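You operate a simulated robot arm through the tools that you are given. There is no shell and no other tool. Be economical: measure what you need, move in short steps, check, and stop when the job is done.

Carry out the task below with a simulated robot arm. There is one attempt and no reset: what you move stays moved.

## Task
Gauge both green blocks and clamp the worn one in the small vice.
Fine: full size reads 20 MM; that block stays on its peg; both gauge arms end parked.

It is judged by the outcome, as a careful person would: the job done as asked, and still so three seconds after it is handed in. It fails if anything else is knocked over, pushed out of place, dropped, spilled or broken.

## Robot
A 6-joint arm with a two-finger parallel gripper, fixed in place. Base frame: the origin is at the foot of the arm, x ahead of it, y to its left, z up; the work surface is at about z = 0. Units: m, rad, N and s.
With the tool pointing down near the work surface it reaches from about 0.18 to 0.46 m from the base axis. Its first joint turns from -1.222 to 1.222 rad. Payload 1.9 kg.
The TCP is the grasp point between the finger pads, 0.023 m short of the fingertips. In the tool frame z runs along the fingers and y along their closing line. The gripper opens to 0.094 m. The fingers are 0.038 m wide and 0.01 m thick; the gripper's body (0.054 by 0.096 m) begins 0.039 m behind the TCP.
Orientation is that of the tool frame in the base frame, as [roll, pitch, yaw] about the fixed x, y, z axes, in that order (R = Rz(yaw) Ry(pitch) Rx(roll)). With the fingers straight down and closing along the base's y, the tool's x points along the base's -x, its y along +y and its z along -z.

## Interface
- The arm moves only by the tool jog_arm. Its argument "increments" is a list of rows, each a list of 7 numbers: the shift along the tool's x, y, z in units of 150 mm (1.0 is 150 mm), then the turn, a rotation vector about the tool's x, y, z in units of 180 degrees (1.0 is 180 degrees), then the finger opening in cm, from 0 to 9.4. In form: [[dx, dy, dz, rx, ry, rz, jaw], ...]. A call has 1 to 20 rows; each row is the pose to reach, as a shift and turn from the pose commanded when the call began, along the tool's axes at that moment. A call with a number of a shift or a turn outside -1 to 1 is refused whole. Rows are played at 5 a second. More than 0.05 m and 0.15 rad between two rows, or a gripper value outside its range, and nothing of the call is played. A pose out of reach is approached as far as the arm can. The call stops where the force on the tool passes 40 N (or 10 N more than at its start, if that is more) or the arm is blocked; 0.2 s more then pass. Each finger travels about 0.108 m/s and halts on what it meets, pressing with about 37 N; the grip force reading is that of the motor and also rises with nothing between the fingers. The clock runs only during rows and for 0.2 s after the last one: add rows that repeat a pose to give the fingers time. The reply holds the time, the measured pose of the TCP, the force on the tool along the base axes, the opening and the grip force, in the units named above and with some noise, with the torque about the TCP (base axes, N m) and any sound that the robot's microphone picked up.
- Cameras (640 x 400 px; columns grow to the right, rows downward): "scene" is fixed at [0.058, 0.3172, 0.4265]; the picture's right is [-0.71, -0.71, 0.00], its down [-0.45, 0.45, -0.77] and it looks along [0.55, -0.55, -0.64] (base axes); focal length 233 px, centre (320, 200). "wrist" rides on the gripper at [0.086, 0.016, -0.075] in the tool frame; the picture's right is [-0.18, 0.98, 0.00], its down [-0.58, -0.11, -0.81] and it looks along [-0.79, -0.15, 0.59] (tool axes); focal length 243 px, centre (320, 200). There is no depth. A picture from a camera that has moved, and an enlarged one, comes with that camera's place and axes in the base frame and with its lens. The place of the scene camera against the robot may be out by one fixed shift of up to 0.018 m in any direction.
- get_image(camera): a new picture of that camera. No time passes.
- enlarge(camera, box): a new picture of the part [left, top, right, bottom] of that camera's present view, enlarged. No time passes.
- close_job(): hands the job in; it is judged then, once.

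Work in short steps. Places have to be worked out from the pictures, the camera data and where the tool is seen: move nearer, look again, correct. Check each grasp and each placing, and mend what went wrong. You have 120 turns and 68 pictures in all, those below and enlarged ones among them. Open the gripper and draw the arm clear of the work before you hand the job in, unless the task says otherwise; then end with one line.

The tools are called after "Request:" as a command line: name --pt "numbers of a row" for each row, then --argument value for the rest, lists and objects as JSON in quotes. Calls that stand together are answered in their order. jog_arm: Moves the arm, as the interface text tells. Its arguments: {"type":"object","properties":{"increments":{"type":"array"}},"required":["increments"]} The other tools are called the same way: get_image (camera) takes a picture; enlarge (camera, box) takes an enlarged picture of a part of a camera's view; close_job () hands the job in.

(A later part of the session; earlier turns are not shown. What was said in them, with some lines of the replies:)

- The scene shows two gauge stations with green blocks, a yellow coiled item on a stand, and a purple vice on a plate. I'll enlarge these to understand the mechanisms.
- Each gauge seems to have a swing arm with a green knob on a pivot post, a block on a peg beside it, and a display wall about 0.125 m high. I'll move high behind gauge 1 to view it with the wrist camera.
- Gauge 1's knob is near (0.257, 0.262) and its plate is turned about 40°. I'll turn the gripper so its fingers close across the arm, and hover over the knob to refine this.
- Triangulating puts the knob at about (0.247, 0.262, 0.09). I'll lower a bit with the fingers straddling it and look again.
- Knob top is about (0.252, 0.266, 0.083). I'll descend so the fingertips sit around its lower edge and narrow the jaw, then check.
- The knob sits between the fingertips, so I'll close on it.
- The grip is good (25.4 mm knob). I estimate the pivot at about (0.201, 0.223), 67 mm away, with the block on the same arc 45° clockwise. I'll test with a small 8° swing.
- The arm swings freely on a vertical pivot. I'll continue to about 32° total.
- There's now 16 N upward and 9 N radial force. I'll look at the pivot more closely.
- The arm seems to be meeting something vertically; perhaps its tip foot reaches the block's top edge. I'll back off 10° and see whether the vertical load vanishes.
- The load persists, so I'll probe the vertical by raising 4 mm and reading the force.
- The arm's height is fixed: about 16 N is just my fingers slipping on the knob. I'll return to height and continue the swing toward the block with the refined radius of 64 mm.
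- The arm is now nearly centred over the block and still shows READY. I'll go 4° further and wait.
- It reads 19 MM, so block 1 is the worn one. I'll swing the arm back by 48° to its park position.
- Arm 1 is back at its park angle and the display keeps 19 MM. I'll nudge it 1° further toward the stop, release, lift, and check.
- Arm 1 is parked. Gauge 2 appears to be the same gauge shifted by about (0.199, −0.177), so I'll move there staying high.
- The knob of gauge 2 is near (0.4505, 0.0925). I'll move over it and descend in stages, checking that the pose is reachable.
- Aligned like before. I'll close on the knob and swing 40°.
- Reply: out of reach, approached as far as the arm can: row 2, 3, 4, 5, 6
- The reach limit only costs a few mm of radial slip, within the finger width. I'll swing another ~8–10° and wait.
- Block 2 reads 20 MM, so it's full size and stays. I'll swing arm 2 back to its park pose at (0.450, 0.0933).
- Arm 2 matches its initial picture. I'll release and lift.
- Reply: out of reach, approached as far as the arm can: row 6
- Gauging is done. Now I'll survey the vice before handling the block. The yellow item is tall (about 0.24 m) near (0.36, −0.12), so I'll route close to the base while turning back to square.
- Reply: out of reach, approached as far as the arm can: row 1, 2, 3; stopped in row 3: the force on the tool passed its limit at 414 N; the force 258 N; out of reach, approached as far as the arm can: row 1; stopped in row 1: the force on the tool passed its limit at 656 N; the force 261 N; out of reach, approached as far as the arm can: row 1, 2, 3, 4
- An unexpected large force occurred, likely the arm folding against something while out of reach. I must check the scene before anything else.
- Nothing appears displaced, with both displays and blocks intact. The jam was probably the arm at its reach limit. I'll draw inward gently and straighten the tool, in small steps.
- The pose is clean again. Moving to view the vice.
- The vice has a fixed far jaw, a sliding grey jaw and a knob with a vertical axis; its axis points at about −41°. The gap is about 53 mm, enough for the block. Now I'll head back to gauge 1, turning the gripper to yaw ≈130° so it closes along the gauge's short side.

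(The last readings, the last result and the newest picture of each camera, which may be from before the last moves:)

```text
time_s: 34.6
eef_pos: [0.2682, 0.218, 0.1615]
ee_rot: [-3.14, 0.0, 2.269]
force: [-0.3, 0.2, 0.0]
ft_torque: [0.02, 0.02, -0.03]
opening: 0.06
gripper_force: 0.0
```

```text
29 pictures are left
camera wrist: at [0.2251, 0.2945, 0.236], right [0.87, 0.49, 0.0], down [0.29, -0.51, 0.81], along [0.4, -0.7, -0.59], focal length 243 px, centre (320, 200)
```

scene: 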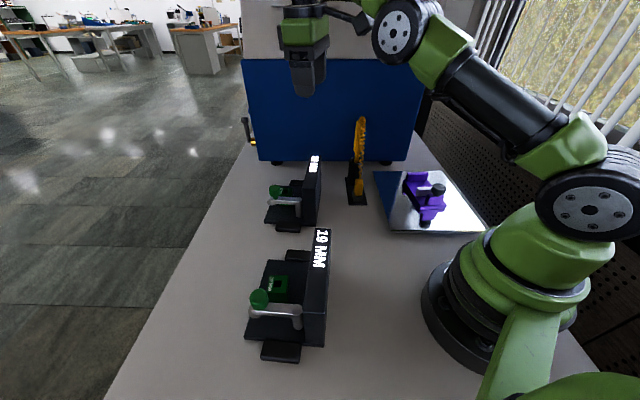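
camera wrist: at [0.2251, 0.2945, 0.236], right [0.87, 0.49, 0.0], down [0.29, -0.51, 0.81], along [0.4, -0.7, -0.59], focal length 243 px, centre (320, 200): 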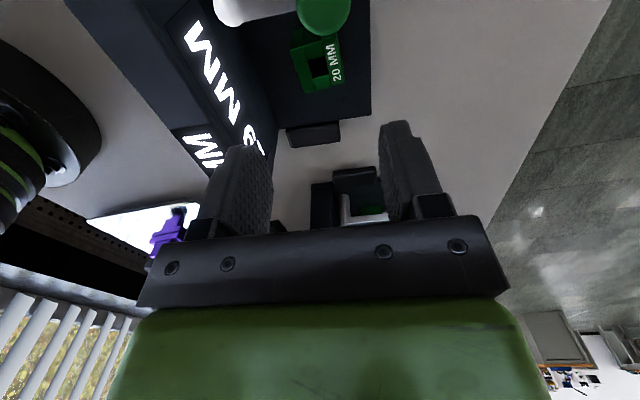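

The block's hole centre is at about (0.267, 0.218) with top z ≈ 0.047. I'll descend to z 0.10 and check alignment with the fingers.

Request:
jog_arm --pt "0.006 -0.008 0.2 0 0 0 6" --pt "0.006 -0.008 0.42 0 0 0 6" --pt "0.006 -0.008 0.42 0 0 0 6"

Request:
get_image --camera "wrist"

Request:
enlarge --camera "scene" --box '[220, 210, 360, 340]'

```text
time_s: 35.4
eef_pos: [0.2651, 0.2171, 0.098]
ee_rot: [3.142, -0.002, 2.269]
force: [-1.2, 0.4, 0.4]
ft_torque: [-0.01, -0.03, 0.01]
opening: 0.0599
gripper_force: 0.0
```

```text
28 pictures are left
camera wrist: at [0.2234, 0.2935, 0.1727], right [0.87, 0.49, 0.0], down [0.29, -0.51, 0.81], along [0.4, -0.7, -0.59], focal length 243 px, centre (320, 200)
```

wrist: 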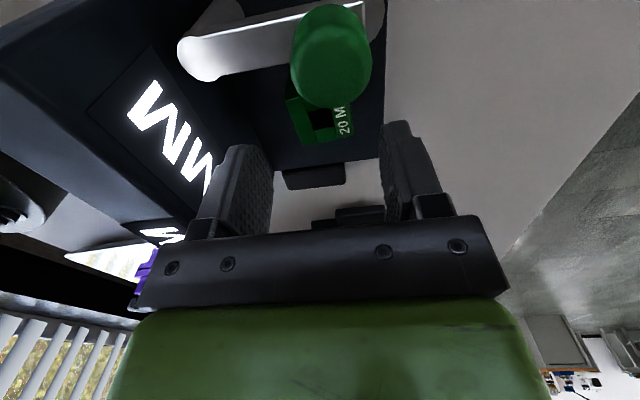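

```text
3.08 times, centred on (290, 275) of scene
camera zoom: at [0.058, 0.3172, 0.4265], right [-0.71, -0.71, 0.0], down [-0.45, 0.45, -0.77], along [0.55, -0.55, -0.64], focal length 716 px, centre (412, -31)
```

zoom: 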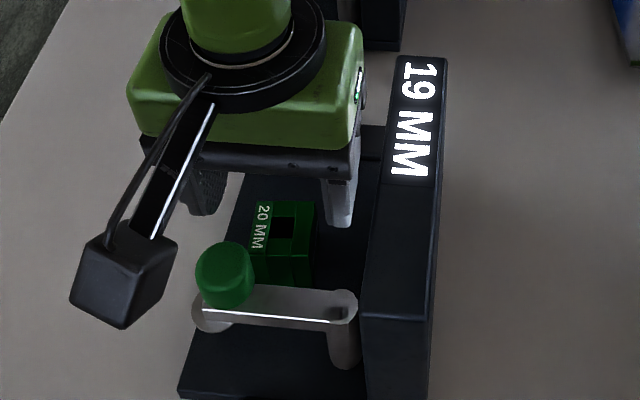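

Well aligned. Descending to z ≈ 0.05 with the fingers either side of the block.

Request:
jog_arm --pt "-0.006 0 0.11 0 0 0 6" --pt "-0.006 0 0.22 0 0 0 6" --pt "-0.006 0 0.315 0 0 0 6" --pt "-0.006 0 0.315 0 0 0 6"

Request:
get_image --camera "wrist"

Request:
enlarge --camera "scene" --box '[220, 210, 360, 340]'

```text
time_s: 36.4
eef_pos: [0.2686, 0.2151, 0.0502]
ee_rot: [3.141, 0.0, 2.269]
force: [0.1, -0.5, -0.7]
ft_torque: [-0.05, 0.0, 0.03]
opening: 0.06
gripper_force: 0.1
```

```text
26 pictures are left
camera wrist: at [0.2239, 0.2925, 0.1252], right [0.87, 0.49, 0.0], down [0.29, -0.51, 0.81], along [0.4, -0.7, -0.59], focal length 243 px, centre (320, 200)
```

wrist: 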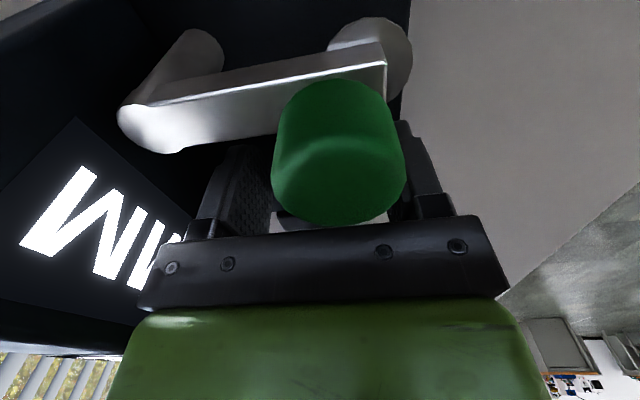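

```text
3.08 times, centred on (290, 275) of scene
camera zoom: at [0.058, 0.3172, 0.4265], right [-0.71, -0.71, 0.0], down [-0.45, 0.45, -0.77], along [0.55, -0.55, -0.64], focal length 716 px, centre (412, -31)
```

zoom: 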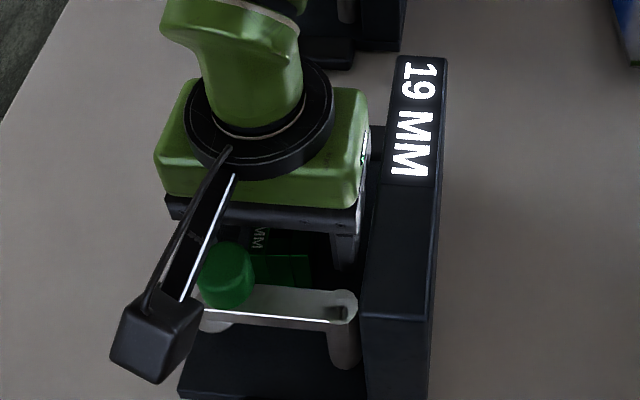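

No contact. Closing gradually on the block.

Request:
jog_arm --pt "0 0 0 0 0 0 5" --pt "0 0 0 0 0 0 4" --pt "0 0 0 0 0 0 3.5" --pt "0 0 0 0 0 0 3.0" --pt "0 0 0 0 0 0 2.5" --pt "0 0 0 0 0 0 2.0" --pt "0 0 0 0 0 0 1.8"

```text
time_s: 38.0
eef_pos: [0.267, 0.2163, 0.0502]
ee_rot: [3.14, 0.0, 2.271]
force: [-0.8, -0.1, 1.2]
ft_torque: [0.01, -0.07, 0.0]
opening: 0.0333
gripper_force: 36.8
```

Gripped at 33.3 mm width. Lifting straight up off the peg.

Request:
jog_arm --pt "0 0 -0.1 0 0 0 1.8" --pt "0 0 -0.2 0 0 0 1.8" --pt "0 0 -0.35 0 0 0 1.8" --pt "0 0 -0.55 0 0 0 1.8" --pt "0 0 -0.75 0 0 0 1.8" --pt "0 0 -0.95 0 0 0 1.8"

Request:
get_image --camera "wrist"

Request:
enlarge --camera "scene" --box '[200, 190, 360, 340]'

```text
time_s: 39.4
eef_pos: [0.2673, 0.2153, 0.1929]
ee_rot: [-3.141, -0.001, 2.271]
force: [0.5, -0.1, -0.3]
ft_torque: [-0.01, -0.03, -0.02]
opening: 0.0335
gripper_force: 36.7
```

```text
24 pictures are left
camera wrist: at [0.2239, 0.2931, 0.2684], right [0.87, 0.49, 0.0], down [0.29, -0.51, 0.81], along [0.4, -0.7, -0.59], focal length 243 px, centre (320, 200)
```

wrist: 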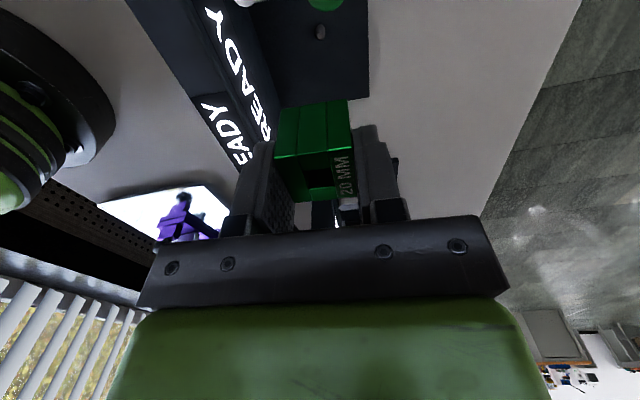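

```text
2.67 times, centred on (280, 265) of scene
camera zoom: at [0.058, 0.3172, 0.4265], right [-0.71, -0.71, 0.0], down [-0.45, 0.45, -0.77], along [0.55, -0.55, -0.64], focal length 620 px, centre (427, 27)
```

zoom: 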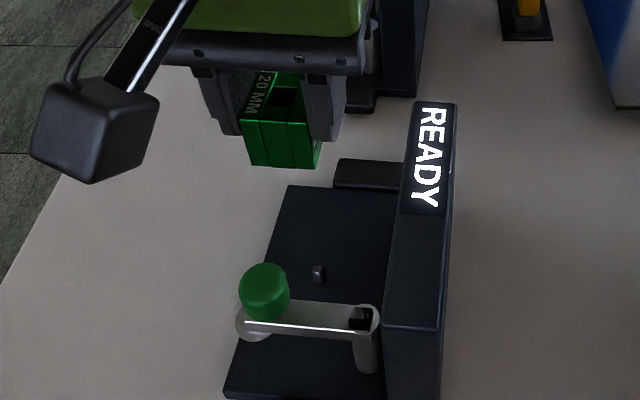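

The block is off its peg and firmly held (36 mm tall, extending about 38 mm below the TCP). Carrying it high toward the vice, turning to yaw 139°.

Request:
jog_arm --pt "-0.12 -0.17 -0.1 0 0 -0.01 1.8" --pt "-0.25 -0.34 -0.2 0 0 -0.02 1.8" --pt "-0.38 -0.52 -0.31 0 0 -0.03 1.8" --pt "-0.5 -0.69 -0.31 0 0 -0.04 1.8" --pt "-0.63 -0.855 -0.31 0 0 -0.05 1.8"

Request:
jog_arm --pt "-0.14 -0.18 0 0 0 0 1.8" --pt "-0.28 -0.36 0 0 0 0 1.8" --pt "-0.42 -0.54 0 0 0 0 1.8" --pt "-0.55 -0.72 0 0 0 0 1.8" --pt "-0.693 -0.9 0 0 0 0 1.8"

```text
time_s: 40.6
eef_pos: [0.2284, 0.0594, 0.2398]
ee_rot: [-3.14, -0.001, 2.429]
force: [0.5, -0.1, -0.3]
ft_torque: [0.0, -0.01, 0.02]
opening: 0.0334
gripper_force: 36.8
```

```text
time_s: 41.8
eef_pos: [0.2192, -0.1094, 0.24]
ee_rot: [-3.141, 0.0, 2.428]
force: [-0.4, -0.1, -1.3]
ft_torque: [0.02, 0.02, 0.02]
opening: 0.0335
gripper_force: 37.2
```

Request:
jog_arm --pt "-0.18 -0.19 0 0 0 0 1.8" --pt "-0.36 -0.37 0.1 0 0 0 1.8" --pt "-0.536 -0.559 0.2 0 0 0 1.8" --pt "-0.536 -0.559 0.267 0 0 0 1.8" --pt "-0.536 -0.559 0.267 0 0 0 1.8"

Request:
get_image --camera "wrist"

Request:
enlarge --camera "scene" --box '[360, 130, 480, 250]'

```text
time_s: 43.0
eef_pos: [0.2256, -0.2258, 0.2005]
ee_rot: [-3.14, 0.0, 2.427]
force: [1.1, 0.3, -0.3]
ft_torque: [0.02, 0.0, 0.04]
opening: 0.0333
gripper_force: 36.9
```

```text
22 pictures are left
camera wrist: at [0.1704, -0.1568, 0.2751], right [0.78, 0.62, 0.0], down [0.37, -0.46, 0.81], along [0.5, -0.63, -0.59], focal length 243 px, centre (320, 200)
```

wrist: 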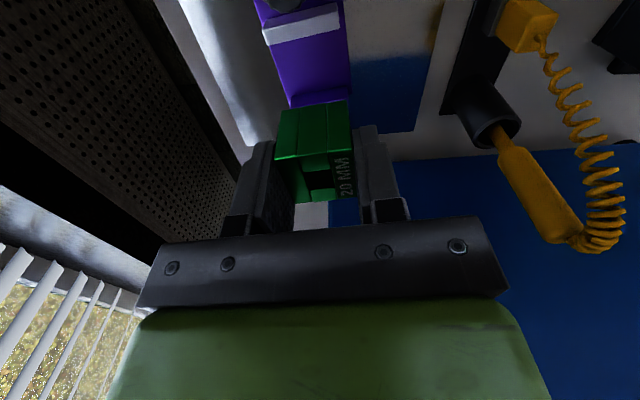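

```text
3.33 times, centred on (420, 190) of scene
camera zoom: at [0.058, 0.3172, 0.4265], right [-0.71, -0.71, 0.0], down [-0.45, 0.45, -0.77], along [0.55, -0.55, -0.64], focal length 775 px, centre (-13, 233)
```

zoom: 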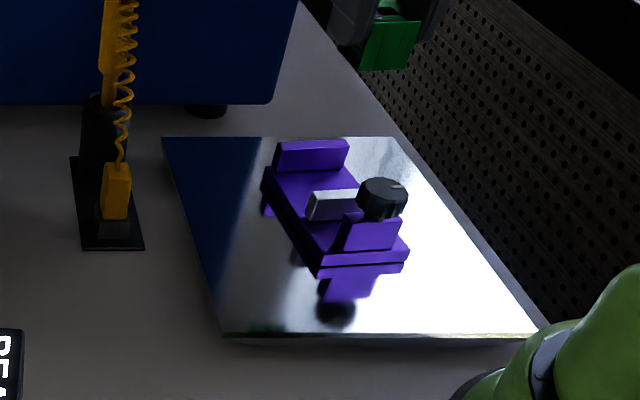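

Request:
enlarge --camera "wrist" --box '[220, 0, 380, 110]'

```text
3.64 times, centred on (300, 55) of wrist
camera zoom: at [0.1704, -0.1568, 0.2751], right [0.78, 0.62, 0.0], down [0.37, -0.46, 0.81], along [0.5, -0.63, -0.59], focal length 882 px, centre (393, 727)
```

zoom: 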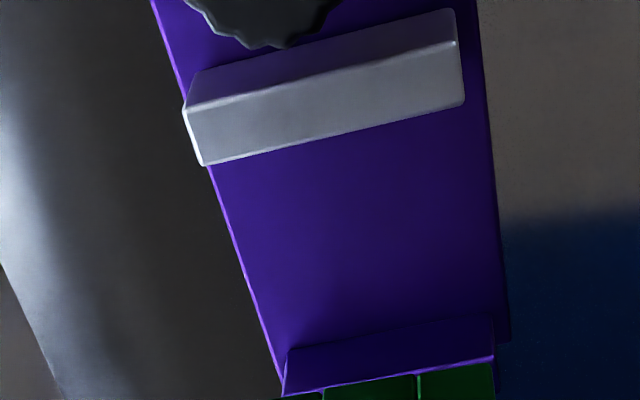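

From two views: vice base top z ≈ 0.033, jaw tops ≈ 0.057, gap ≈ 59 mm, far jaw face centre (0.253, −0.265), axis −40°. I'll go above a spot 23 mm from the far jaw and descend to z 0.12 for a check.

Request:
jog_arm --pt "-0.08 -0.04 0.05 0 0 -0.0035 1.8" --pt "-0.157 -0.078 0.2 0 0 -0.007 1.8" --pt "-0.157 -0.078 0.4 0 0 -0.007 1.8" --pt "-0.157 -0.078 0.533 0 0 -0.007 1.8" --pt "-0.157 -0.078 0.533 0 0 -0.007 1.8"

Request:
get_image --camera "wrist"

Request:
enlarge --camera "scene" --box '[360, 130, 480, 250]'

```text
time_s: 44.2
eef_pos: [0.2349, -0.2491, 0.121]
ee_rot: [-3.141, 0.0, 2.45]
force: [0.3, 0.2, -0.8]
ft_torque: [0.02, 0.03, -0.02]
opening: 0.0333
gripper_force: 37.5
```

```text
19 pictures are left
camera wrist: at [0.1786, -0.1817, 0.1954], right [0.77, 0.64, 0.0], down [0.38, -0.45, 0.81], along [0.51, -0.62, -0.59], focal length 243 px, centre (320, 200)
```

wrist: 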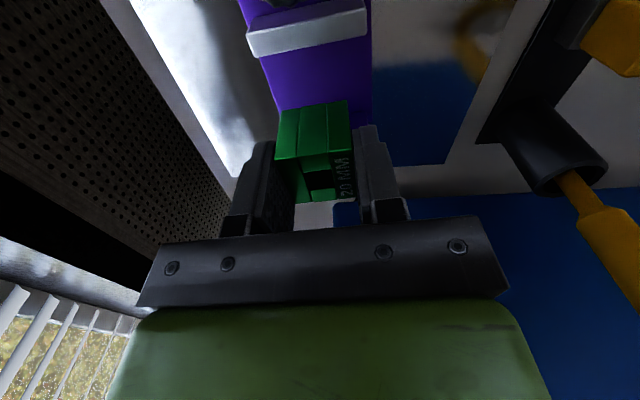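

```text
3.33 times, centred on (420, 190) of scene
camera zoom: at [0.058, 0.3172, 0.4265], right [-0.71, -0.71, 0.0], down [-0.45, 0.45, -0.77], along [0.55, -0.55, -0.64], focal length 775 px, centre (-13, 233)
```

zoom: 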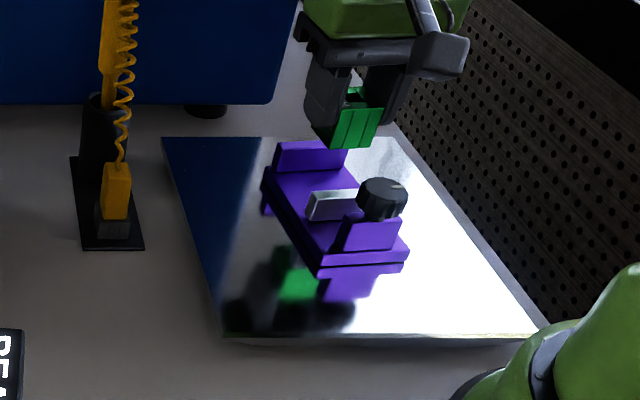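

Everything agrees (lateral error <1 mm). Descending into the vice to just above the base.

Request:
jog_arm --pt "0 0 0.1 0 0 0 1.8" --pt "0 0 0.2 0 0 0 1.8" --pt "0 0 0.26 0 0 0 1.8" --pt "0 0 0.305 0 0 0 1.8" --pt "0 0 0.305 0 0 0 1.8"

Request:
enlarge --camera "scene" --box '[380, 150, 460, 230]'

```text
time_s: 45.4
eef_pos: [0.2354, -0.2497, 0.0745]
ee_rot: [-3.14, 0.001, 2.448]
force: [0.3, -0.5, -1.1]
ft_torque: [0.04, 0.01, 0.01]
opening: 0.0333
gripper_force: 36.9
```

```text
5.00 times, centred on (420, 190) of scene
camera zoom: at [0.058, 0.3172, 0.4265], right [-0.71, -0.71, 0.0], down [-0.45, 0.45, -0.77], along [0.55, -0.55, -0.64], focal length 1163 px, centre (-180, 250)
```

zoom: 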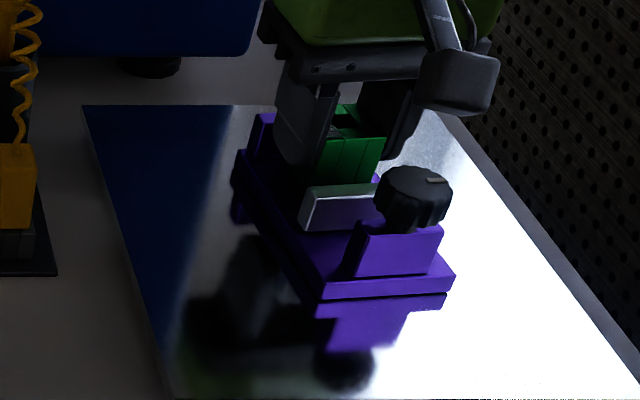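

Clear so far; lowering in 1 mm steps to find the base.

Request:
jog_arm --pt "0 0 0.007 0 0 0 1.8" --pt "0 0 0.014 0 0 0 1.8" --pt "0 0 0.02 0 0 0 1.8"

```text
time_s: 46.2
eef_pos: [0.235, -0.2505, 0.0713]
ee_rot: [-3.14, 0.0, 2.448]
force: [0.2, 0.4, -0.6]
ft_torque: [0.01, -0.01, -0.01]
opening: 0.0334
gripper_force: 37.3
```

Request:
jog_arm --pt "0 0 0.007 0 0 0 1.8" --pt "0 0 0.014 0 0 0 1.8"

```text
time_s: 46.8
eef_pos: [0.2344, -0.2496, 0.0704]
ee_rot: [-3.14, 0.001, 2.449]
force: [-6.0, 4.2, 18.5]
ft_torque: [0.2, 0.1, 0.04]
opening: 0.0332
gripper_force: 36.9
```

Contact with the base at z ≈ 0.070. I'll release and lift straight up.

Request:
jog_arm --pt "0 0 -0.003 0 0 0 3.0" --pt "0 0 -0.005 0 0 0 3.6" --pt "0 0 -0.005 0 0 0 4.6" --pt "0 0 -0.005 0 0 0 5.5" --pt "0 0 -0.2 0 0 0 5.5" --pt "0 0 -0.4 0 0 0 5.5" --pt "0 0 -0.6 0 0 0 5.5"

Request:
get_image --camera "wrist"

Request:
enlarge --camera "scene" --box '[380, 150, 460, 230]'

```text
time_s: 48.4
eef_pos: [0.2353, -0.2498, 0.1603]
ee_rot: [-3.141, 0.002, 2.449]
force: [-0.1, -0.6, -0.1]
ft_torque: [0.02, -0.02, 0.06]
opening: 0.055
gripper_force: 0.1
```

```text
16 pictures are left
camera wrist: at [0.1793, -0.1814, 0.2352], right [0.77, 0.64, 0.0], down [0.38, -0.45, 0.81], along [0.52, -0.62, -0.59], focal length 243 px, centre (320, 200)
```

wrist: 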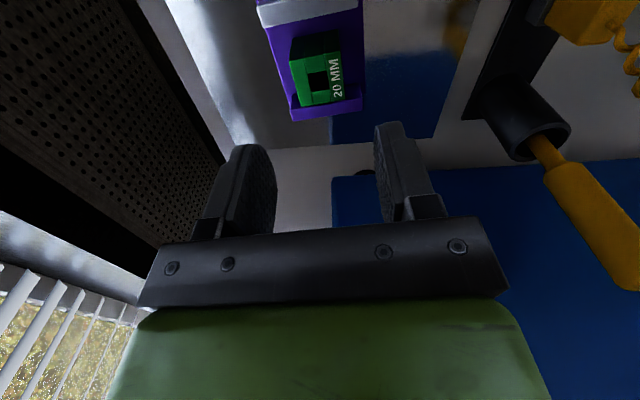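

```text
5.00 times, centred on (420, 190) of scene
camera zoom: at [0.058, 0.3172, 0.4265], right [-0.71, -0.71, 0.0], down [-0.45, 0.45, -0.77], along [0.55, -0.55, -0.64], focal length 1163 px, centre (-180, 250)
```

zoom: 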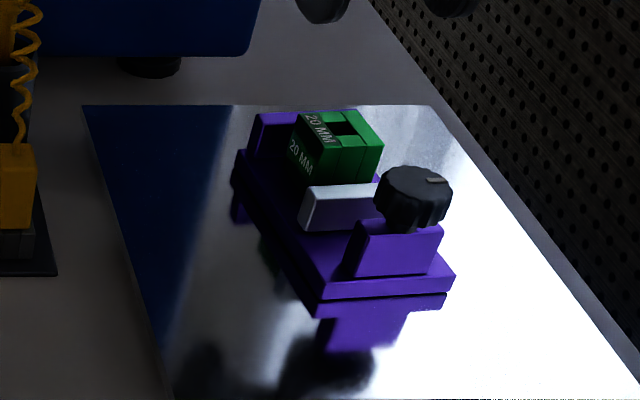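

The block is seated squarely in front of the far jaw. Now I'll hover over the knob to locate it exactly.

Request:
jog_arm --pt "0.17 0 -0.065 0 0 0 7" --pt "0.34 0 -0.065 0 0 0 7" --pt "0.514 0 -0.065 0 0 0 7" --pt "0.514 0 -0.065 0 0 0 7"

Request:
get_image --camera "wrist"

```text
time_s: 49.4
eef_pos: [0.1744, -0.2001, 0.1692]
ee_rot: [-3.141, 0.0, 2.447]
force: [0.0, -0.5, 0.4]
ft_torque: [-0.01, -0.03, 0.01]
opening: 0.07
gripper_force: 0.1
```

```text
14 pictures are left
camera wrist: at [0.1189, -0.1316, 0.2443], right [0.77, 0.64, 0.0], down [0.38, -0.45, 0.81], along [0.51, -0.62, -0.59], focal length 243 px, centre (320, 200)
```

wrist: 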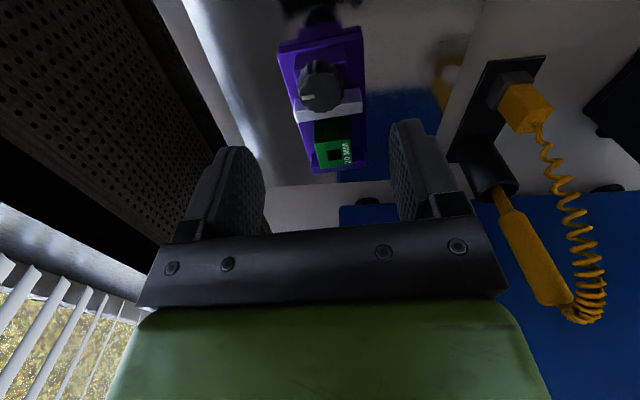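

Knob top is at about (0.1765, −0.201, 0.082), 33 mm across. I'll turn counter-clockwise 40° to pre-wind, lower to z 0.115, and check.

Request:
jog_arm --pt "-0.013 0 0.06 0 0 -0.045 7" --pt "-0.013 0 0.12 0 0 -0.09 7" --pt "-0.013 0 0.18 0 0 -0.135 7" --pt "-0.013 0 0.26 0 0 -0.18 7" --pt "-0.013 0 0.36 0 0 -0.222 7" --pt "-0.013 0 0.36 0 0 -0.222 7"

Request:
get_image --camera "wrist"

```text
time_s: 50.8
eef_pos: [0.1779, -0.2021, 0.1149]
ee_rot: [-3.141, 0.0, -3.134]
force: [0.1, -0.3, -0.2]
ft_torque: [0.01, -0.01, 0.01]
opening: 0.0697
gripper_force: 0.1
```

```text
13 pictures are left
camera wrist: at [0.0911, -0.1856, 0.1903], right [0.18, 0.98, 0.0], down [0.58, -0.1, 0.81], along [0.79, -0.14, -0.59], focal length 243 px, centre (320, 200)
```

wrist: 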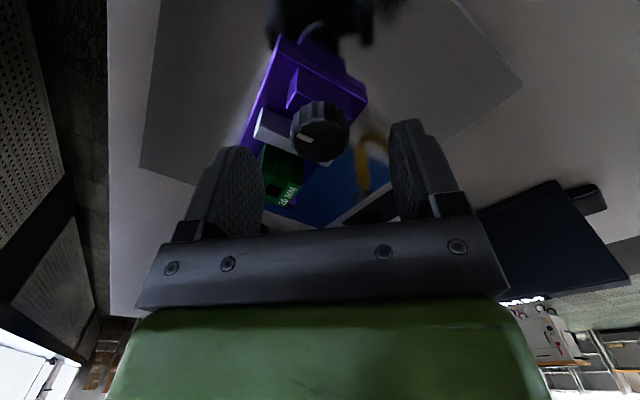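

Centred within ~2 mm. Lowering around the knob and gripping.

Request:
jog_arm --pt "0.009 0.009 0.1 0 0 0 7" --pt "0.009 0.009 0.193 0 0 0 7" --pt "0.009 0.009 0.193 0 0 0 5" --pt "0.009 0.009 0.193 0 0 0 4" --pt "0.009 0.009 0.193 0 0 0 3" --pt "0.009 0.009 0.193 0 0 0 2" --pt "0.009 0.009 0.193 0 0 0 2"

```text
time_s: 52.4
eef_pos: [0.1756, -0.2011, 0.086]
ee_rot: [-3.138, 0.001, -3.135]
force: [2.0, -1.0, -0.5]
ft_torque: [0.19, -0.09, -0.04]
opening: 0.031
gripper_force: 36.9
```

Gripped at 31 mm. Turning 40° clockwise as a test of direction.

Request:
jog_arm --pt "0 0 0 0 0 0.045 2" --pt "0 0 0 0 0 0.09 2" --pt "0 0 0 0 0 0.135 2" --pt "0 0 0 0 0 0.18 2" --pt "0 0 0 0 0 0.222 2" --pt "0 0 0 0 0 0.222 2"

Request:
get_image --camera "wrist"

```text
time_s: 53.8
eef_pos: [0.1756, -0.2, 0.0864]
ee_rot: [-3.14, 0.0, 2.447]
force: [1.1, 2.5, 3.0]
ft_torque: [0.16, -0.21, 0.01]
opening: 0.0313
gripper_force: 37.1
```

```text
12 pictures are left
camera wrist: at [0.1199, -0.1321, 0.1615], right [0.77, 0.64, 0.0], down [0.38, -0.46, 0.81], along [0.51, -0.62, -0.59], focal length 243 px, centre (320, 200)
```

wrist: 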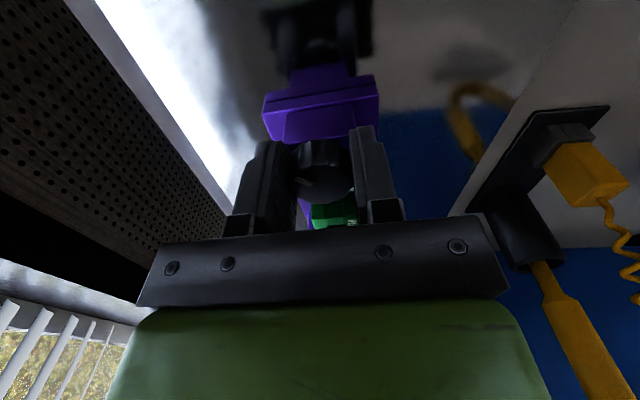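

Request:
enlarge --camera "scene" --box '[380, 150, 460, 230]'

```text
5.00 times, centred on (420, 190) of scene
camera zoom: at [0.0579, 0.3172, 0.4265], right [-0.71, -0.71, 0.0], down [-0.45, 0.45, -0.77], along [0.55, -0.55, -0.64], focal length 1163 px, centre (-180, 250)
```

zoom: 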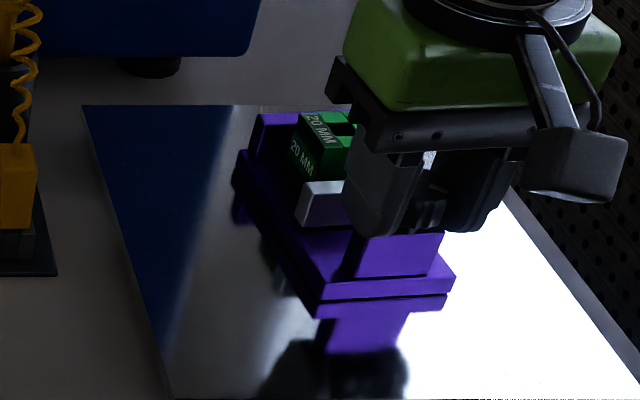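

The grey jaw advanced about 4 mm, so clockwise closes it. Turning a further 85° clockwise.

Request:
jog_arm --pt "0 0 0 0 0 0.047 2" --pt "0 0 0 0 0 0.094 2" --pt "0 0 0 0 0 0.141 2" --pt "0 0 0 0 0 0.188 2" --pt "0 0 0 0 0 0.235 2" --pt "0 0 0 0 0 0.282 2" --pt "0 0 0 0 0 0.329 2" --pt "0 0 0 0 0 0.376 2" --pt "0 0 0 0 0 0.423 2" --pt "0 0 0 0 0 0.47 2" --pt "0 0 0 0 0 0.47 2"

Request:
enlarge --camera "scene" --box '[380, 150, 460, 230]'

```text
time_s: 56.2
eef_pos: [0.1759, -0.2004, 0.088]
ee_rot: [3.141, 0.002, 0.969]
force: [0.3, -3.6, 2.6]
ft_torque: [-0.2, 0.33, 0.01]
opening: 0.0314
gripper_force: 36.8
```

```text
5.00 times, centred on (420, 190) of scene
camera zoom: at [0.0579, 0.3172, 0.4265], right [-0.71, -0.71, 0.0], down [-0.45, 0.45, -0.77], along [0.55, -0.55, -0.64], focal length 1163 px, centre (-180, 250)
```

zoom: 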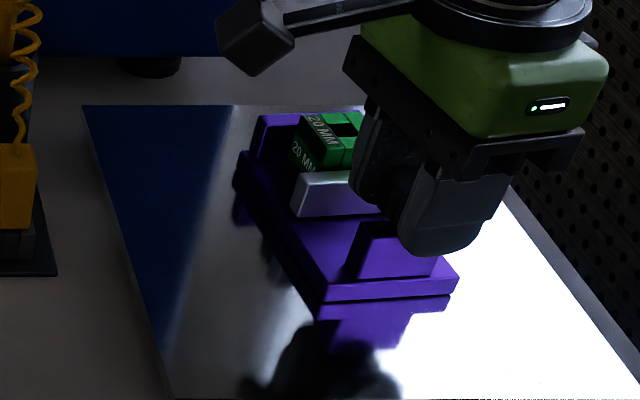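

Jaw keeps advancing and the block is stable. Turning another 59° clockwise.

Request:
jog_arm --pt "0 0 0 0 0 0.047 2" --pt "0 0 0 0 0 0.094 2" --pt "0 0 0 0 0 0.141 2" --pt "0 0 0 0 0 0.188 2" --pt "0 0 0 0 0 0.235 2" --pt "0 0 0 0 0 0.282 2" --pt "0 0 0 0 0 0.329 2" --pt "0 0 0 0 0 0.329 2"

```text
time_s: 58.0
eef_pos: [0.1758, -0.1996, 0.0871]
ee_rot: [3.141, 0.002, -0.063]
force: [0.5, -0.3, -1.4]
ft_torque: [0.23, 0.28, -0.03]
opening: 0.0312
gripper_force: 36.3
```

No resistance yet; continuing another 59°.

Request:
jog_arm --pt "0 0 0 0 0 0.047 2" --pt "0 0 0 0 0 0.094 2" --pt "0 0 0 0 0 0.141 2" --pt "0 0 0 0 0 0.188 2" --pt "0 0 0 0 0 0.235 2" --pt "0 0 0 0 0 0.282 2" --pt "0 0 0 0 0 0.329 2" --pt "0 0 0 0 0 0.329 2"

Request:
enlarge --camera "scene" --box '[380, 150, 460, 230]'

```text
time_s: 59.5
eef_pos: [0.1659, -0.2073, 0.0857]
ee_rot: [-3.114, -0.021, -0.965]
force: [-5.6, -1.3, 16.6]
ft_torque: [-0.23, 1.08, -0.07]
opening: 0.0312
gripper_force: 37.3
out of reach, approached as far as the arm can: row 6, 7
stopped in row 7: the force on the tool passed its limit at 104 N (the readings are from after the stop); the commanded pose is now the measured one
```

```text
5.00 times, centred on (420, 190) of scene
camera zoom: at [0.0579, 0.3172, 0.4265], right [-0.71, -0.71, 0.0], down [-0.45, 0.45, -0.77], along [0.55, -0.55, -0.64], focal length 1163 px, centre (-180, 250)
```

zoom: 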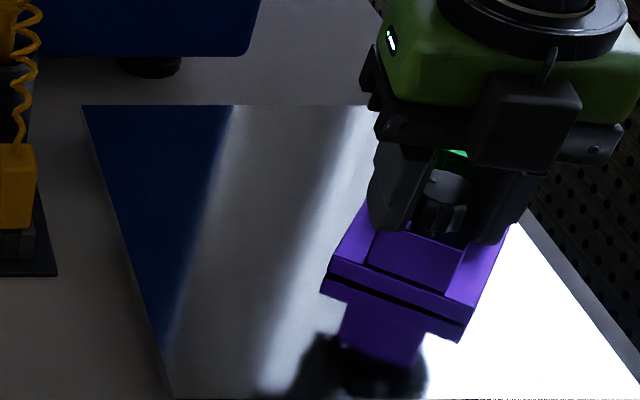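

The vice itself has rotated on the plate, either because the clamp became tight or the arm reached a joint limit. I'll release the knob, lift, and look.

Request:
jog_arm --pt "0 0 0 0 0 0 3.5" --pt "0 0 0 0 0 0 5" --pt "0 0 0 0 0 0 6" --pt "0 0 -0.2 0 0 0 6" --pt "0 0 -0.4 0 0 0 6" --pt "0 0 -0.6 0 0 0 6"

Request:
get_image --camera "scene"

```text
time_s: 60.9
eef_pos: [0.1638, -0.2061, 0.1753]
ee_rot: [-3.117, -0.019, -0.966]
force: [0.3, 0.4, 0.3]
ft_torque: [-0.02, 0.03, 0.02]
opening: 0.0597
gripper_force: 0.1
```

```text
8 pictures are left
```

scene: 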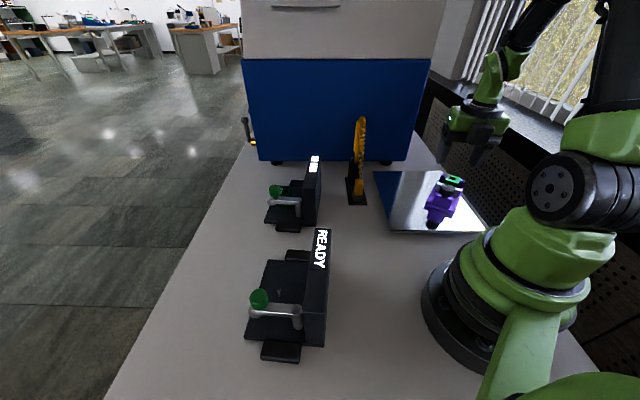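

Request:
enlarge --camera "scene" --box '[400, 160, 480, 240]'

```text
5.00 times, centred on (440, 200) of scene
camera zoom: at [0.058, 0.3172, 0.4265], right [-0.71, -0.71, 0.0], down [-0.45, 0.45, -0.77], along [0.55, -0.55, -0.64], focal length 1163 px, centre (-280, 200)
```

zoom: 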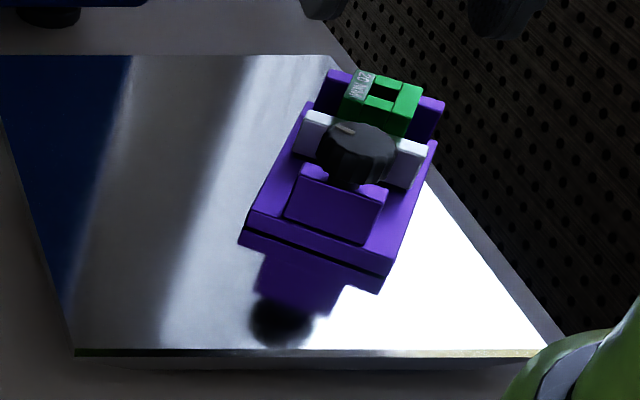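

The block looks clamped, with the grey jaw against it, but once tight the whole vice turned about 50° with the knob and now sits near the plate's edge. I'll unwind the wrist above it and look closely, then turn the vice back by its body.

Request:
jog_arm --pt "0.1 0.05 -0.1 -0.004 -0.003 0 6" --pt "0.209 0.096 -0.1 -0.0078 -0.006 0 6" --pt "0.209 0.096 -0.1 -0.0078 -0.006 0 6"

Request:
jog_arm --pt "0 0 0 0 0 -0.045 6" --pt "0 0 0 0 0 -0.09 6" --pt "0 0 0 0 0 -0.135 6" --pt "0 0 0 0 0 -0.18 6" --pt "0 0 0 0 0 -0.225 6" --pt "0 0 0 0 0 -0.27 6" --pt "0 0 0 0 0 -0.315 6" --pt "0 0 0 0 0 -0.36 6" --pt "0 0 0 0 0 -0.405 6" --pt "0 0 0 0 0 -0.45 6" --pt "0 0 0 0 0 -0.495 6" --pt "0 0 0 0 0 -0.54 6" --pt "0 0 0 0 0 -0.585 6" --pt "0 0 0 0 0 -0.63 6" --pt "0 0 0 0 0 -0.675 6" --pt "0 0 0 0 0 -0.72 6" --pt "0 0 0 0 0 -0.77 6" --pt "0 0 0 0 0 -0.817 6" --pt "0 0 0 0 0 -0.817 6"

Request:
get_image --camera "wrist"

```text
time_s: 61.7
eef_pos: [0.171, -0.241, 0.1907]
ee_rot: [-3.14, 0.001, -0.965]
force: [-0.4, -0.2, -0.6]
ft_torque: [0.05, -0.02, -0.01]
opening: 0.06
gripper_force: 0.0
```

```text
refused: row 17 steps farther than a row can; nothing moved
```

```text
6 pictures are left
camera wrist: at [0.2053, -0.3209, 0.2658], right [-0.91, -0.41, 0.0], down [-0.24, 0.54, 0.81], along [-0.33, 0.74, -0.59], focal length 243 px, centre (320, 200)
```

wrist: 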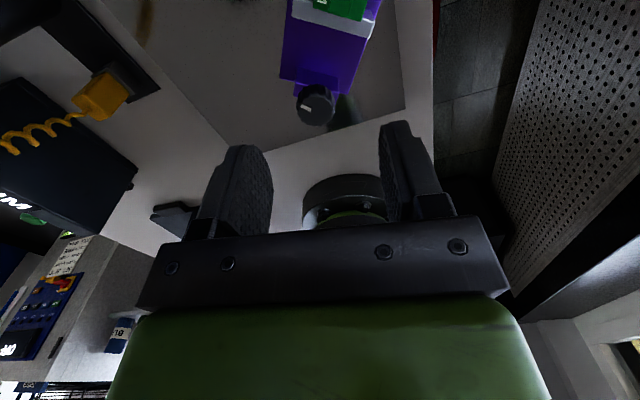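

This view shows the clamped vice turned by about 41° and shifted roughly 5 cm (axis now ≈ −81°, near-end middle (0.157, −0.2015)). I'll unwind the wrist to yaw ≈ 99° so the fingers can close across the vice's body.

Request:
jog_arm --pt "0 0 0 0 0 -0.045 7" --pt "0 0 0 0 0 -0.09 7" --pt "0 0 0 0 0 -0.135 7" --pt "0 0 0 0 0 -0.18 8" --pt "0 0 0 0 0 -0.225 8" --pt "0 0 0 0 0 -0.27 9.4" --pt "0 0 0 0 0 -0.315 9.4" --pt "0 0 0 0 0 -0.36 9.4" --pt "0 0 0 0 0 -0.405 9.4" --pt "0 0 0 0 0 -0.45 9.4" --pt "0 0 0 0 0 -0.495 9.4" --pt "0 0 0 0 0 -0.54 9.4" --pt "0 0 0 0 0 -0.585 9.4" --pt "0 0 0 0 0 -0.63 9.4" --pt "0 0 0 0 0 -0.675 9.4" --pt "0 0 0 0 0 -0.72 9.4" --pt "0 0 0 0 0 -0.765 9.4" --pt "0 0 0 0 0 -0.81 9.4" --pt "0 0 0 0 0 -0.855 9.4" --pt "0 0 0 0 0 -0.859 9.4"

Request:
get_image --camera "wrist"

```text
time_s: 65.9
eef_pos: [0.1682, -0.2412, 0.1903]
ee_rot: [3.14, 0.0, 1.736]
force: [-0.2, -1.0, -0.7]
ft_torque: [-0.01, -0.02, 0.01]
opening: 0.0941
gripper_force: 0.0
```

```text
5 pictures are left
camera wrist: at [0.1712, -0.1524, 0.2653], right [1.0, -0.02, 0.0], down [-0.01, -0.59, 0.81], along [-0.02, -0.81, -0.59], focal length 243 px, centre (320, 200)
```

wrist: 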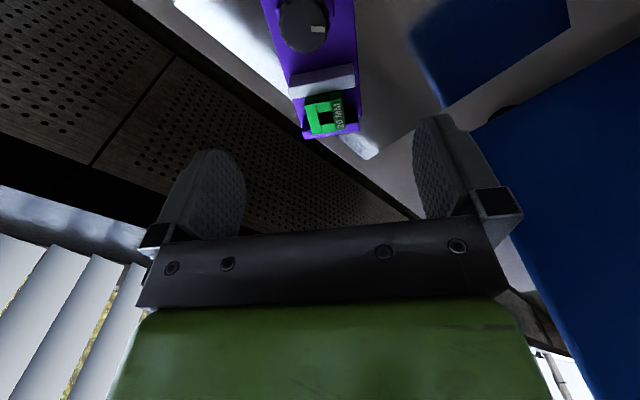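

The block is visibly pinched between the grey and far jaws. The vice's far end is close to the plate edge, so I'll take its body by the base at (0.175, −0.31) and turn it back. First, I'll descend around it with jaws wide.

Request:
jog_arm --pt "-0.15 -0.01 0 0 0 0 9.4" --pt "-0.3 -0.02 0.1 0 0 0 9.4" --pt "-0.46 -0.031 0.25 0 0 0 9.4" --pt "-0.46 -0.031 0.45 0 0 0 9.4" --pt "-0.46 -0.031 0.65 0 0 0 9.4" --pt "-0.46 -0.031 0.65 0 0 0 9.4"

Request:
get_image --camera "wrist"

```text
time_s: 67.3
eef_pos: [0.1776, -0.3095, 0.0916]
ee_rot: [3.14, -0.001, 1.734]
force: [0.4, -0.6, 0.3]
ft_torque: [-0.01, 0.0, -0.04]
opening: 0.0939
gripper_force: 0.1
```

```text
4 pictures are left
camera wrist: at [0.179, -0.2214, 0.1678], right [1.0, -0.02, 0.0], down [-0.01, -0.59, 0.81], along [-0.02, -0.81, -0.59], focal length 243 px, centre (320, 200)
```

wrist: 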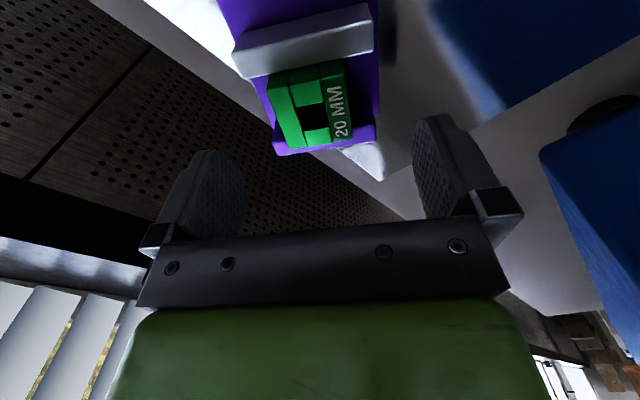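

Aligned. Lowering to z ≈ 0.044 and closing on the base.

Request:
jog_arm --pt "0 0 0.11 0 0 0 9.4" --pt "0 0 0.22 0 0 0 9.4" --pt "0 0 0.315 0 0 0 9.4" --pt "0 0 0.315 0 0 0 9.4"

Request:
jog_arm --pt "0 0 0 0 0 0 8.5" --pt "0 0 0 0 0 0 7.8" --pt "0 0 0 0 0 0 7.2" --pt "0 0 0 0 0 0 6.8" --pt "0 0 0 0 0 0 6.4" --pt "0 0 0 0 0 0 6.0"

```text
time_s: 68.3
eef_pos: [0.1762, -0.3086, 0.0456]
ee_rot: [3.139, 0.0, 1.735]
force: [1.1, 0.0, 0.2]
ft_torque: [-0.02, 0.0, 0.01]
opening: 0.0941
gripper_force: 0.1
```

```text
time_s: 69.7
eef_pos: [0.1775, -0.3089, 0.0465]
ee_rot: [3.139, 0.0, 1.733]
force: [1.1, -0.3, 1.3]
ft_torque: [-0.09, 0.0, 0.13]
opening: 0.0696
gripper_force: 37.0
```

Body gripped at 69.6 mm. Sliding and turning the vice back to its original spot in small steps.

Request:
jog_arm --pt "0.02 0.054 0 0 0 -0.0226 6" --pt "0.04 0.107 0 0 0 -0.0451 6" --pt "0.061 0.161 0 0 0 -0.0677 6" --pt "0.081 0.214 0 0 0 -0.0902 6" --pt "0.101 0.268 0 0 0 -0.1128 6" --pt "0.122 0.322 0 0 0 -0.1354 6" --pt "0.142 0.375 0 0 0 -0.1579 6" --pt "0.162 0.429 0 0 0 -0.1805 6" --pt "0.183 0.482 0 0 0 -0.203 6" --pt "0.203 0.536 0 0 0 -0.2256 6" --pt "0.203 0.536 0 0 0 -0.2256 6"

Request:
enlarge --camera "scene" --box '[380, 150, 460, 230]'

```text
time_s: 72.1
eef_pos: [0.2517, -0.2669, 0.0462]
ee_rot: [3.14, 0.002, 2.444]
force: [-6.1, -4.5, 14.0]
ft_torque: [0.01, 0.16, -0.04]
opening: 0.0696
gripper_force: 37.8
```

```text
5.00 times, centred on (420, 190) of scene
camera zoom: at [0.0579, 0.3173, 0.4265], right [-0.71, -0.71, 0.0], down [-0.45, 0.45, -0.77], along [0.55, -0.55, -0.64], focal length 1163 px, centre (-180, 250)
```

zoom: 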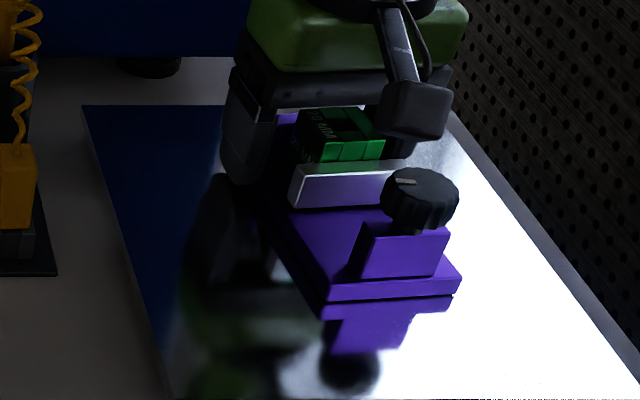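

The vice is back at its original place with the block between the jaws. Releasing and lifting straight up.

Request:
jog_arm --pt "0 0 0 0 0 0 7.5" --pt "0 0 0 0 0 0 8.5" --pt "0 0 0 0 0 0 9.4" --pt "0 0 0 0 0 0 9.4" --pt "0 0 -0.2 0 0 0 9.4" --pt "0 0 -0.4 0 0 0 9.4" --pt "0 0 -0.65 0 0 0 9.4" --pt "0 0 -0.9 0 0 0 9.4"

Request:
enlarge --camera "scene" --box '[380, 150, 460, 230]'

```text
time_s: 73.9
eef_pos: [0.2507, -0.2656, 0.1804]
ee_rot: [3.14, 0.001, 2.442]
force: [-0.2, 0.1, -0.1]
ft_torque: [0.0, -0.03, 0.0]
opening: 0.094
gripper_force: 0.0
```

```text
5.00 times, centred on (420, 190) of scene
camera zoom: at [0.058, 0.3172, 0.4265], right [-0.71, -0.71, 0.0], down [-0.45, 0.45, -0.77], along [0.55, -0.55, -0.64], focal length 1163 px, centre (-180, 250)
```

zoom: 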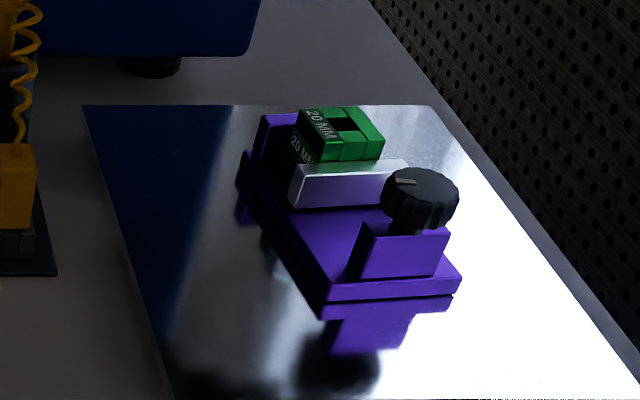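

It looks clamped. To be sure, I'll grip the knob once more and apply a few degrees clockwise, reading the torque.

Request:
jog_arm --pt "0.22 0 0 0 0 0 8" --pt "0.44 0 0 0 0 0 7" --pt "0.658 0 0 0 0 0 7" --pt "0.658 0 0.2 0 0 0 7" --pt "0.658 0 0.4 0 0 0 7" --pt "0.658 0 0.625 0 0 0 7" --pt "0.658 0 0.625 0 0 0 7"

Request:
jog_arm --pt "0 0 0 0 0 0 5" --pt "0 0 0 0 0 0 4" --pt "0 0 0 0 0 0 3" --pt "0 0 0 0 0 0 2" --pt "0 0 0 0 0 0 2"

Request:
jog_arm --pt "0 0 0 0 0 0.01 2" --pt "0 0 0 0 0 0.02 2"

```text
time_s: 75.5
eef_pos: [0.1754, -0.2027, 0.0877]
ee_rot: [3.14, 0.003, 2.442]
force: [0.9, 0.1, -0.1]
ft_torque: [0.0, 0.0, -0.01]
opening: 0.0699
gripper_force: 0.0
```

```text
time_s: 76.7
eef_pos: [0.1752, -0.2025, 0.0879]
ee_rot: [3.14, 0.001, 2.442]
force: [0.1, -1.3, 0.9]
ft_torque: [-0.18, 0.12, 0.01]
opening: 0.0312
gripper_force: 37.3
```

```text
time_s: 77.3
eef_pos: [0.176, -0.2042, 0.0871]
ee_rot: [-3.141, 0.001, 2.379]
force: [-2.5, 2.0, 12.9]
ft_torque: [-0.27, 0.07, 0.04]
opening: 0.0312
gripper_force: 36.8
```

Request:
enlarge --camera "scene" --box '[380, 150, 460, 230]'

```text
5.00 times, centred on (420, 190) of scene
camera zoom: at [0.0579, 0.3172, 0.4265], right [-0.71, -0.71, 0.0], down [-0.45, 0.45, -0.77], along [0.55, -0.55, -0.64], focal length 1163 px, centre (-180, 250)
```

zoom: 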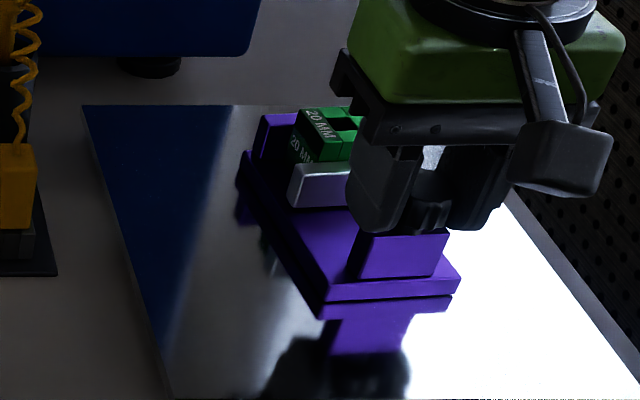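

The vice didn't move, so the knob may have turned a little further. Continuing in small increments while watching the torque.

Request:
jog_arm --pt "0 0 0 0 0 0.01 2" --pt "0 0 0 0 0 0.022 2"

Request:
jog_arm --pt "0 0 0 0 0 0.01 2" --pt "0 0 0 0 0 0.022 2"

```text
time_s: 77.9
eef_pos: [0.1756, -0.2023, 0.0874]
ee_rot: [3.14, 0.001, 2.307]
force: [-2.6, 2.1, 22.2]
ft_torque: [0.02, 0.37, 0.05]
opening: 0.0314
gripper_force: 36.6
```

```text
time_s: 78.5
eef_pos: [0.1753, -0.2025, 0.0884]
ee_rot: [3.139, 0.002, 2.242]
force: [-2.7, 2.2, 26.6]
ft_torque: [-0.35, 0.0, -0.01]
opening: 0.0312
gripper_force: 37.0
```

Axial reaction is building up (the force along the vice axis and vertically is rising), so the clamp is tight. Releasing the knob and lifting clear.

Request:
jog_arm --pt "0 0 0 0 0 0 3.2" --pt "0 0 0 0 0 0 4.5" --pt "0 0 0 0 0 0 6" --pt "0 0 0 0 0 0 6" --pt "0 0 -0.2 0 0 0 6" --pt "0 0 -0.45 0 0 0 6" --pt "0 0 -0.75 0 0 0 6" --pt "0 0 -0.9 0 0 0 6"

```text
time_s: 80.3
eef_pos: [0.1734, -0.2028, 0.2229]
ee_rot: [3.141, 0.002, 2.241]
force: [-0.7, 0.0, -0.5]
ft_torque: [-0.03, 0.01, -0.01]
opening: 0.0599
gripper_force: 0.1
```

Request:
jog_arm --pt "0.1 0.14 -0.03 0 0 0 6" --pt "0.2 0.28 -0.07 0 0 0 6" --pt "0.3 0.43 -0.1 0 0 0 6" --pt "0.4 0.57 -0.13 0 0 0 6" --pt "0.4 0.57 -0.13 0 0 0 6"

Request:
enlarge --camera "scene" --box '[240, 140, 480, 290]'

```text
time_s: 81.5
eef_pos: [0.2042, -0.1025, 0.2419]
ee_rot: [3.14, 0.001, 2.242]
force: [-1.0, -0.2, -0.3]
ft_torque: [-0.01, -0.02, 0.0]
opening: 0.0598
gripper_force: 0.1
```

```text
2.67 times, centred on (360, 215) of scene
camera zoom: at [0.0579, 0.3172, 0.4265], right [-0.71, -0.71, 0.0], down [-0.45, 0.45, -0.77], along [0.55, -0.55, -0.64], focal length 620 px, centre (213, 160)
```

zoom: 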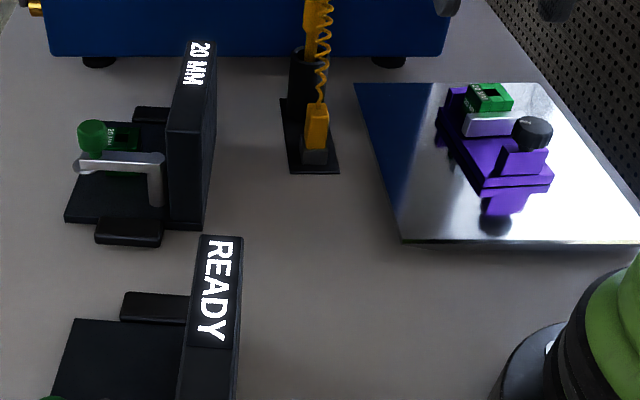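

The last picture shows the worn block pinched between the jaws with the vice back in its place. Block 2 is on its peg reading 20 MM, and both gauge arms are parked. The gripper is open and clear, so I'm handing in.

Request:
close_job

```text
The job is handed in.
```

I gauged both green blocks: one reads 19 MM (worn) and is clamped in the small vice. The other reads 20 MM and is still on its peg, and both gauge arms are parked. While I tightened the clamp, the vice turned about 41° and slid about 5 cm on its plate; I moved it back to within about 2 mm of where it started. I judged the clamp tight from the rising force on the knob and the pictures, not from a direct pull on the block. Earlier, at its reach limit, the arm jammed and the tool force passed 400 N; the picture right after showed nothing displaced.
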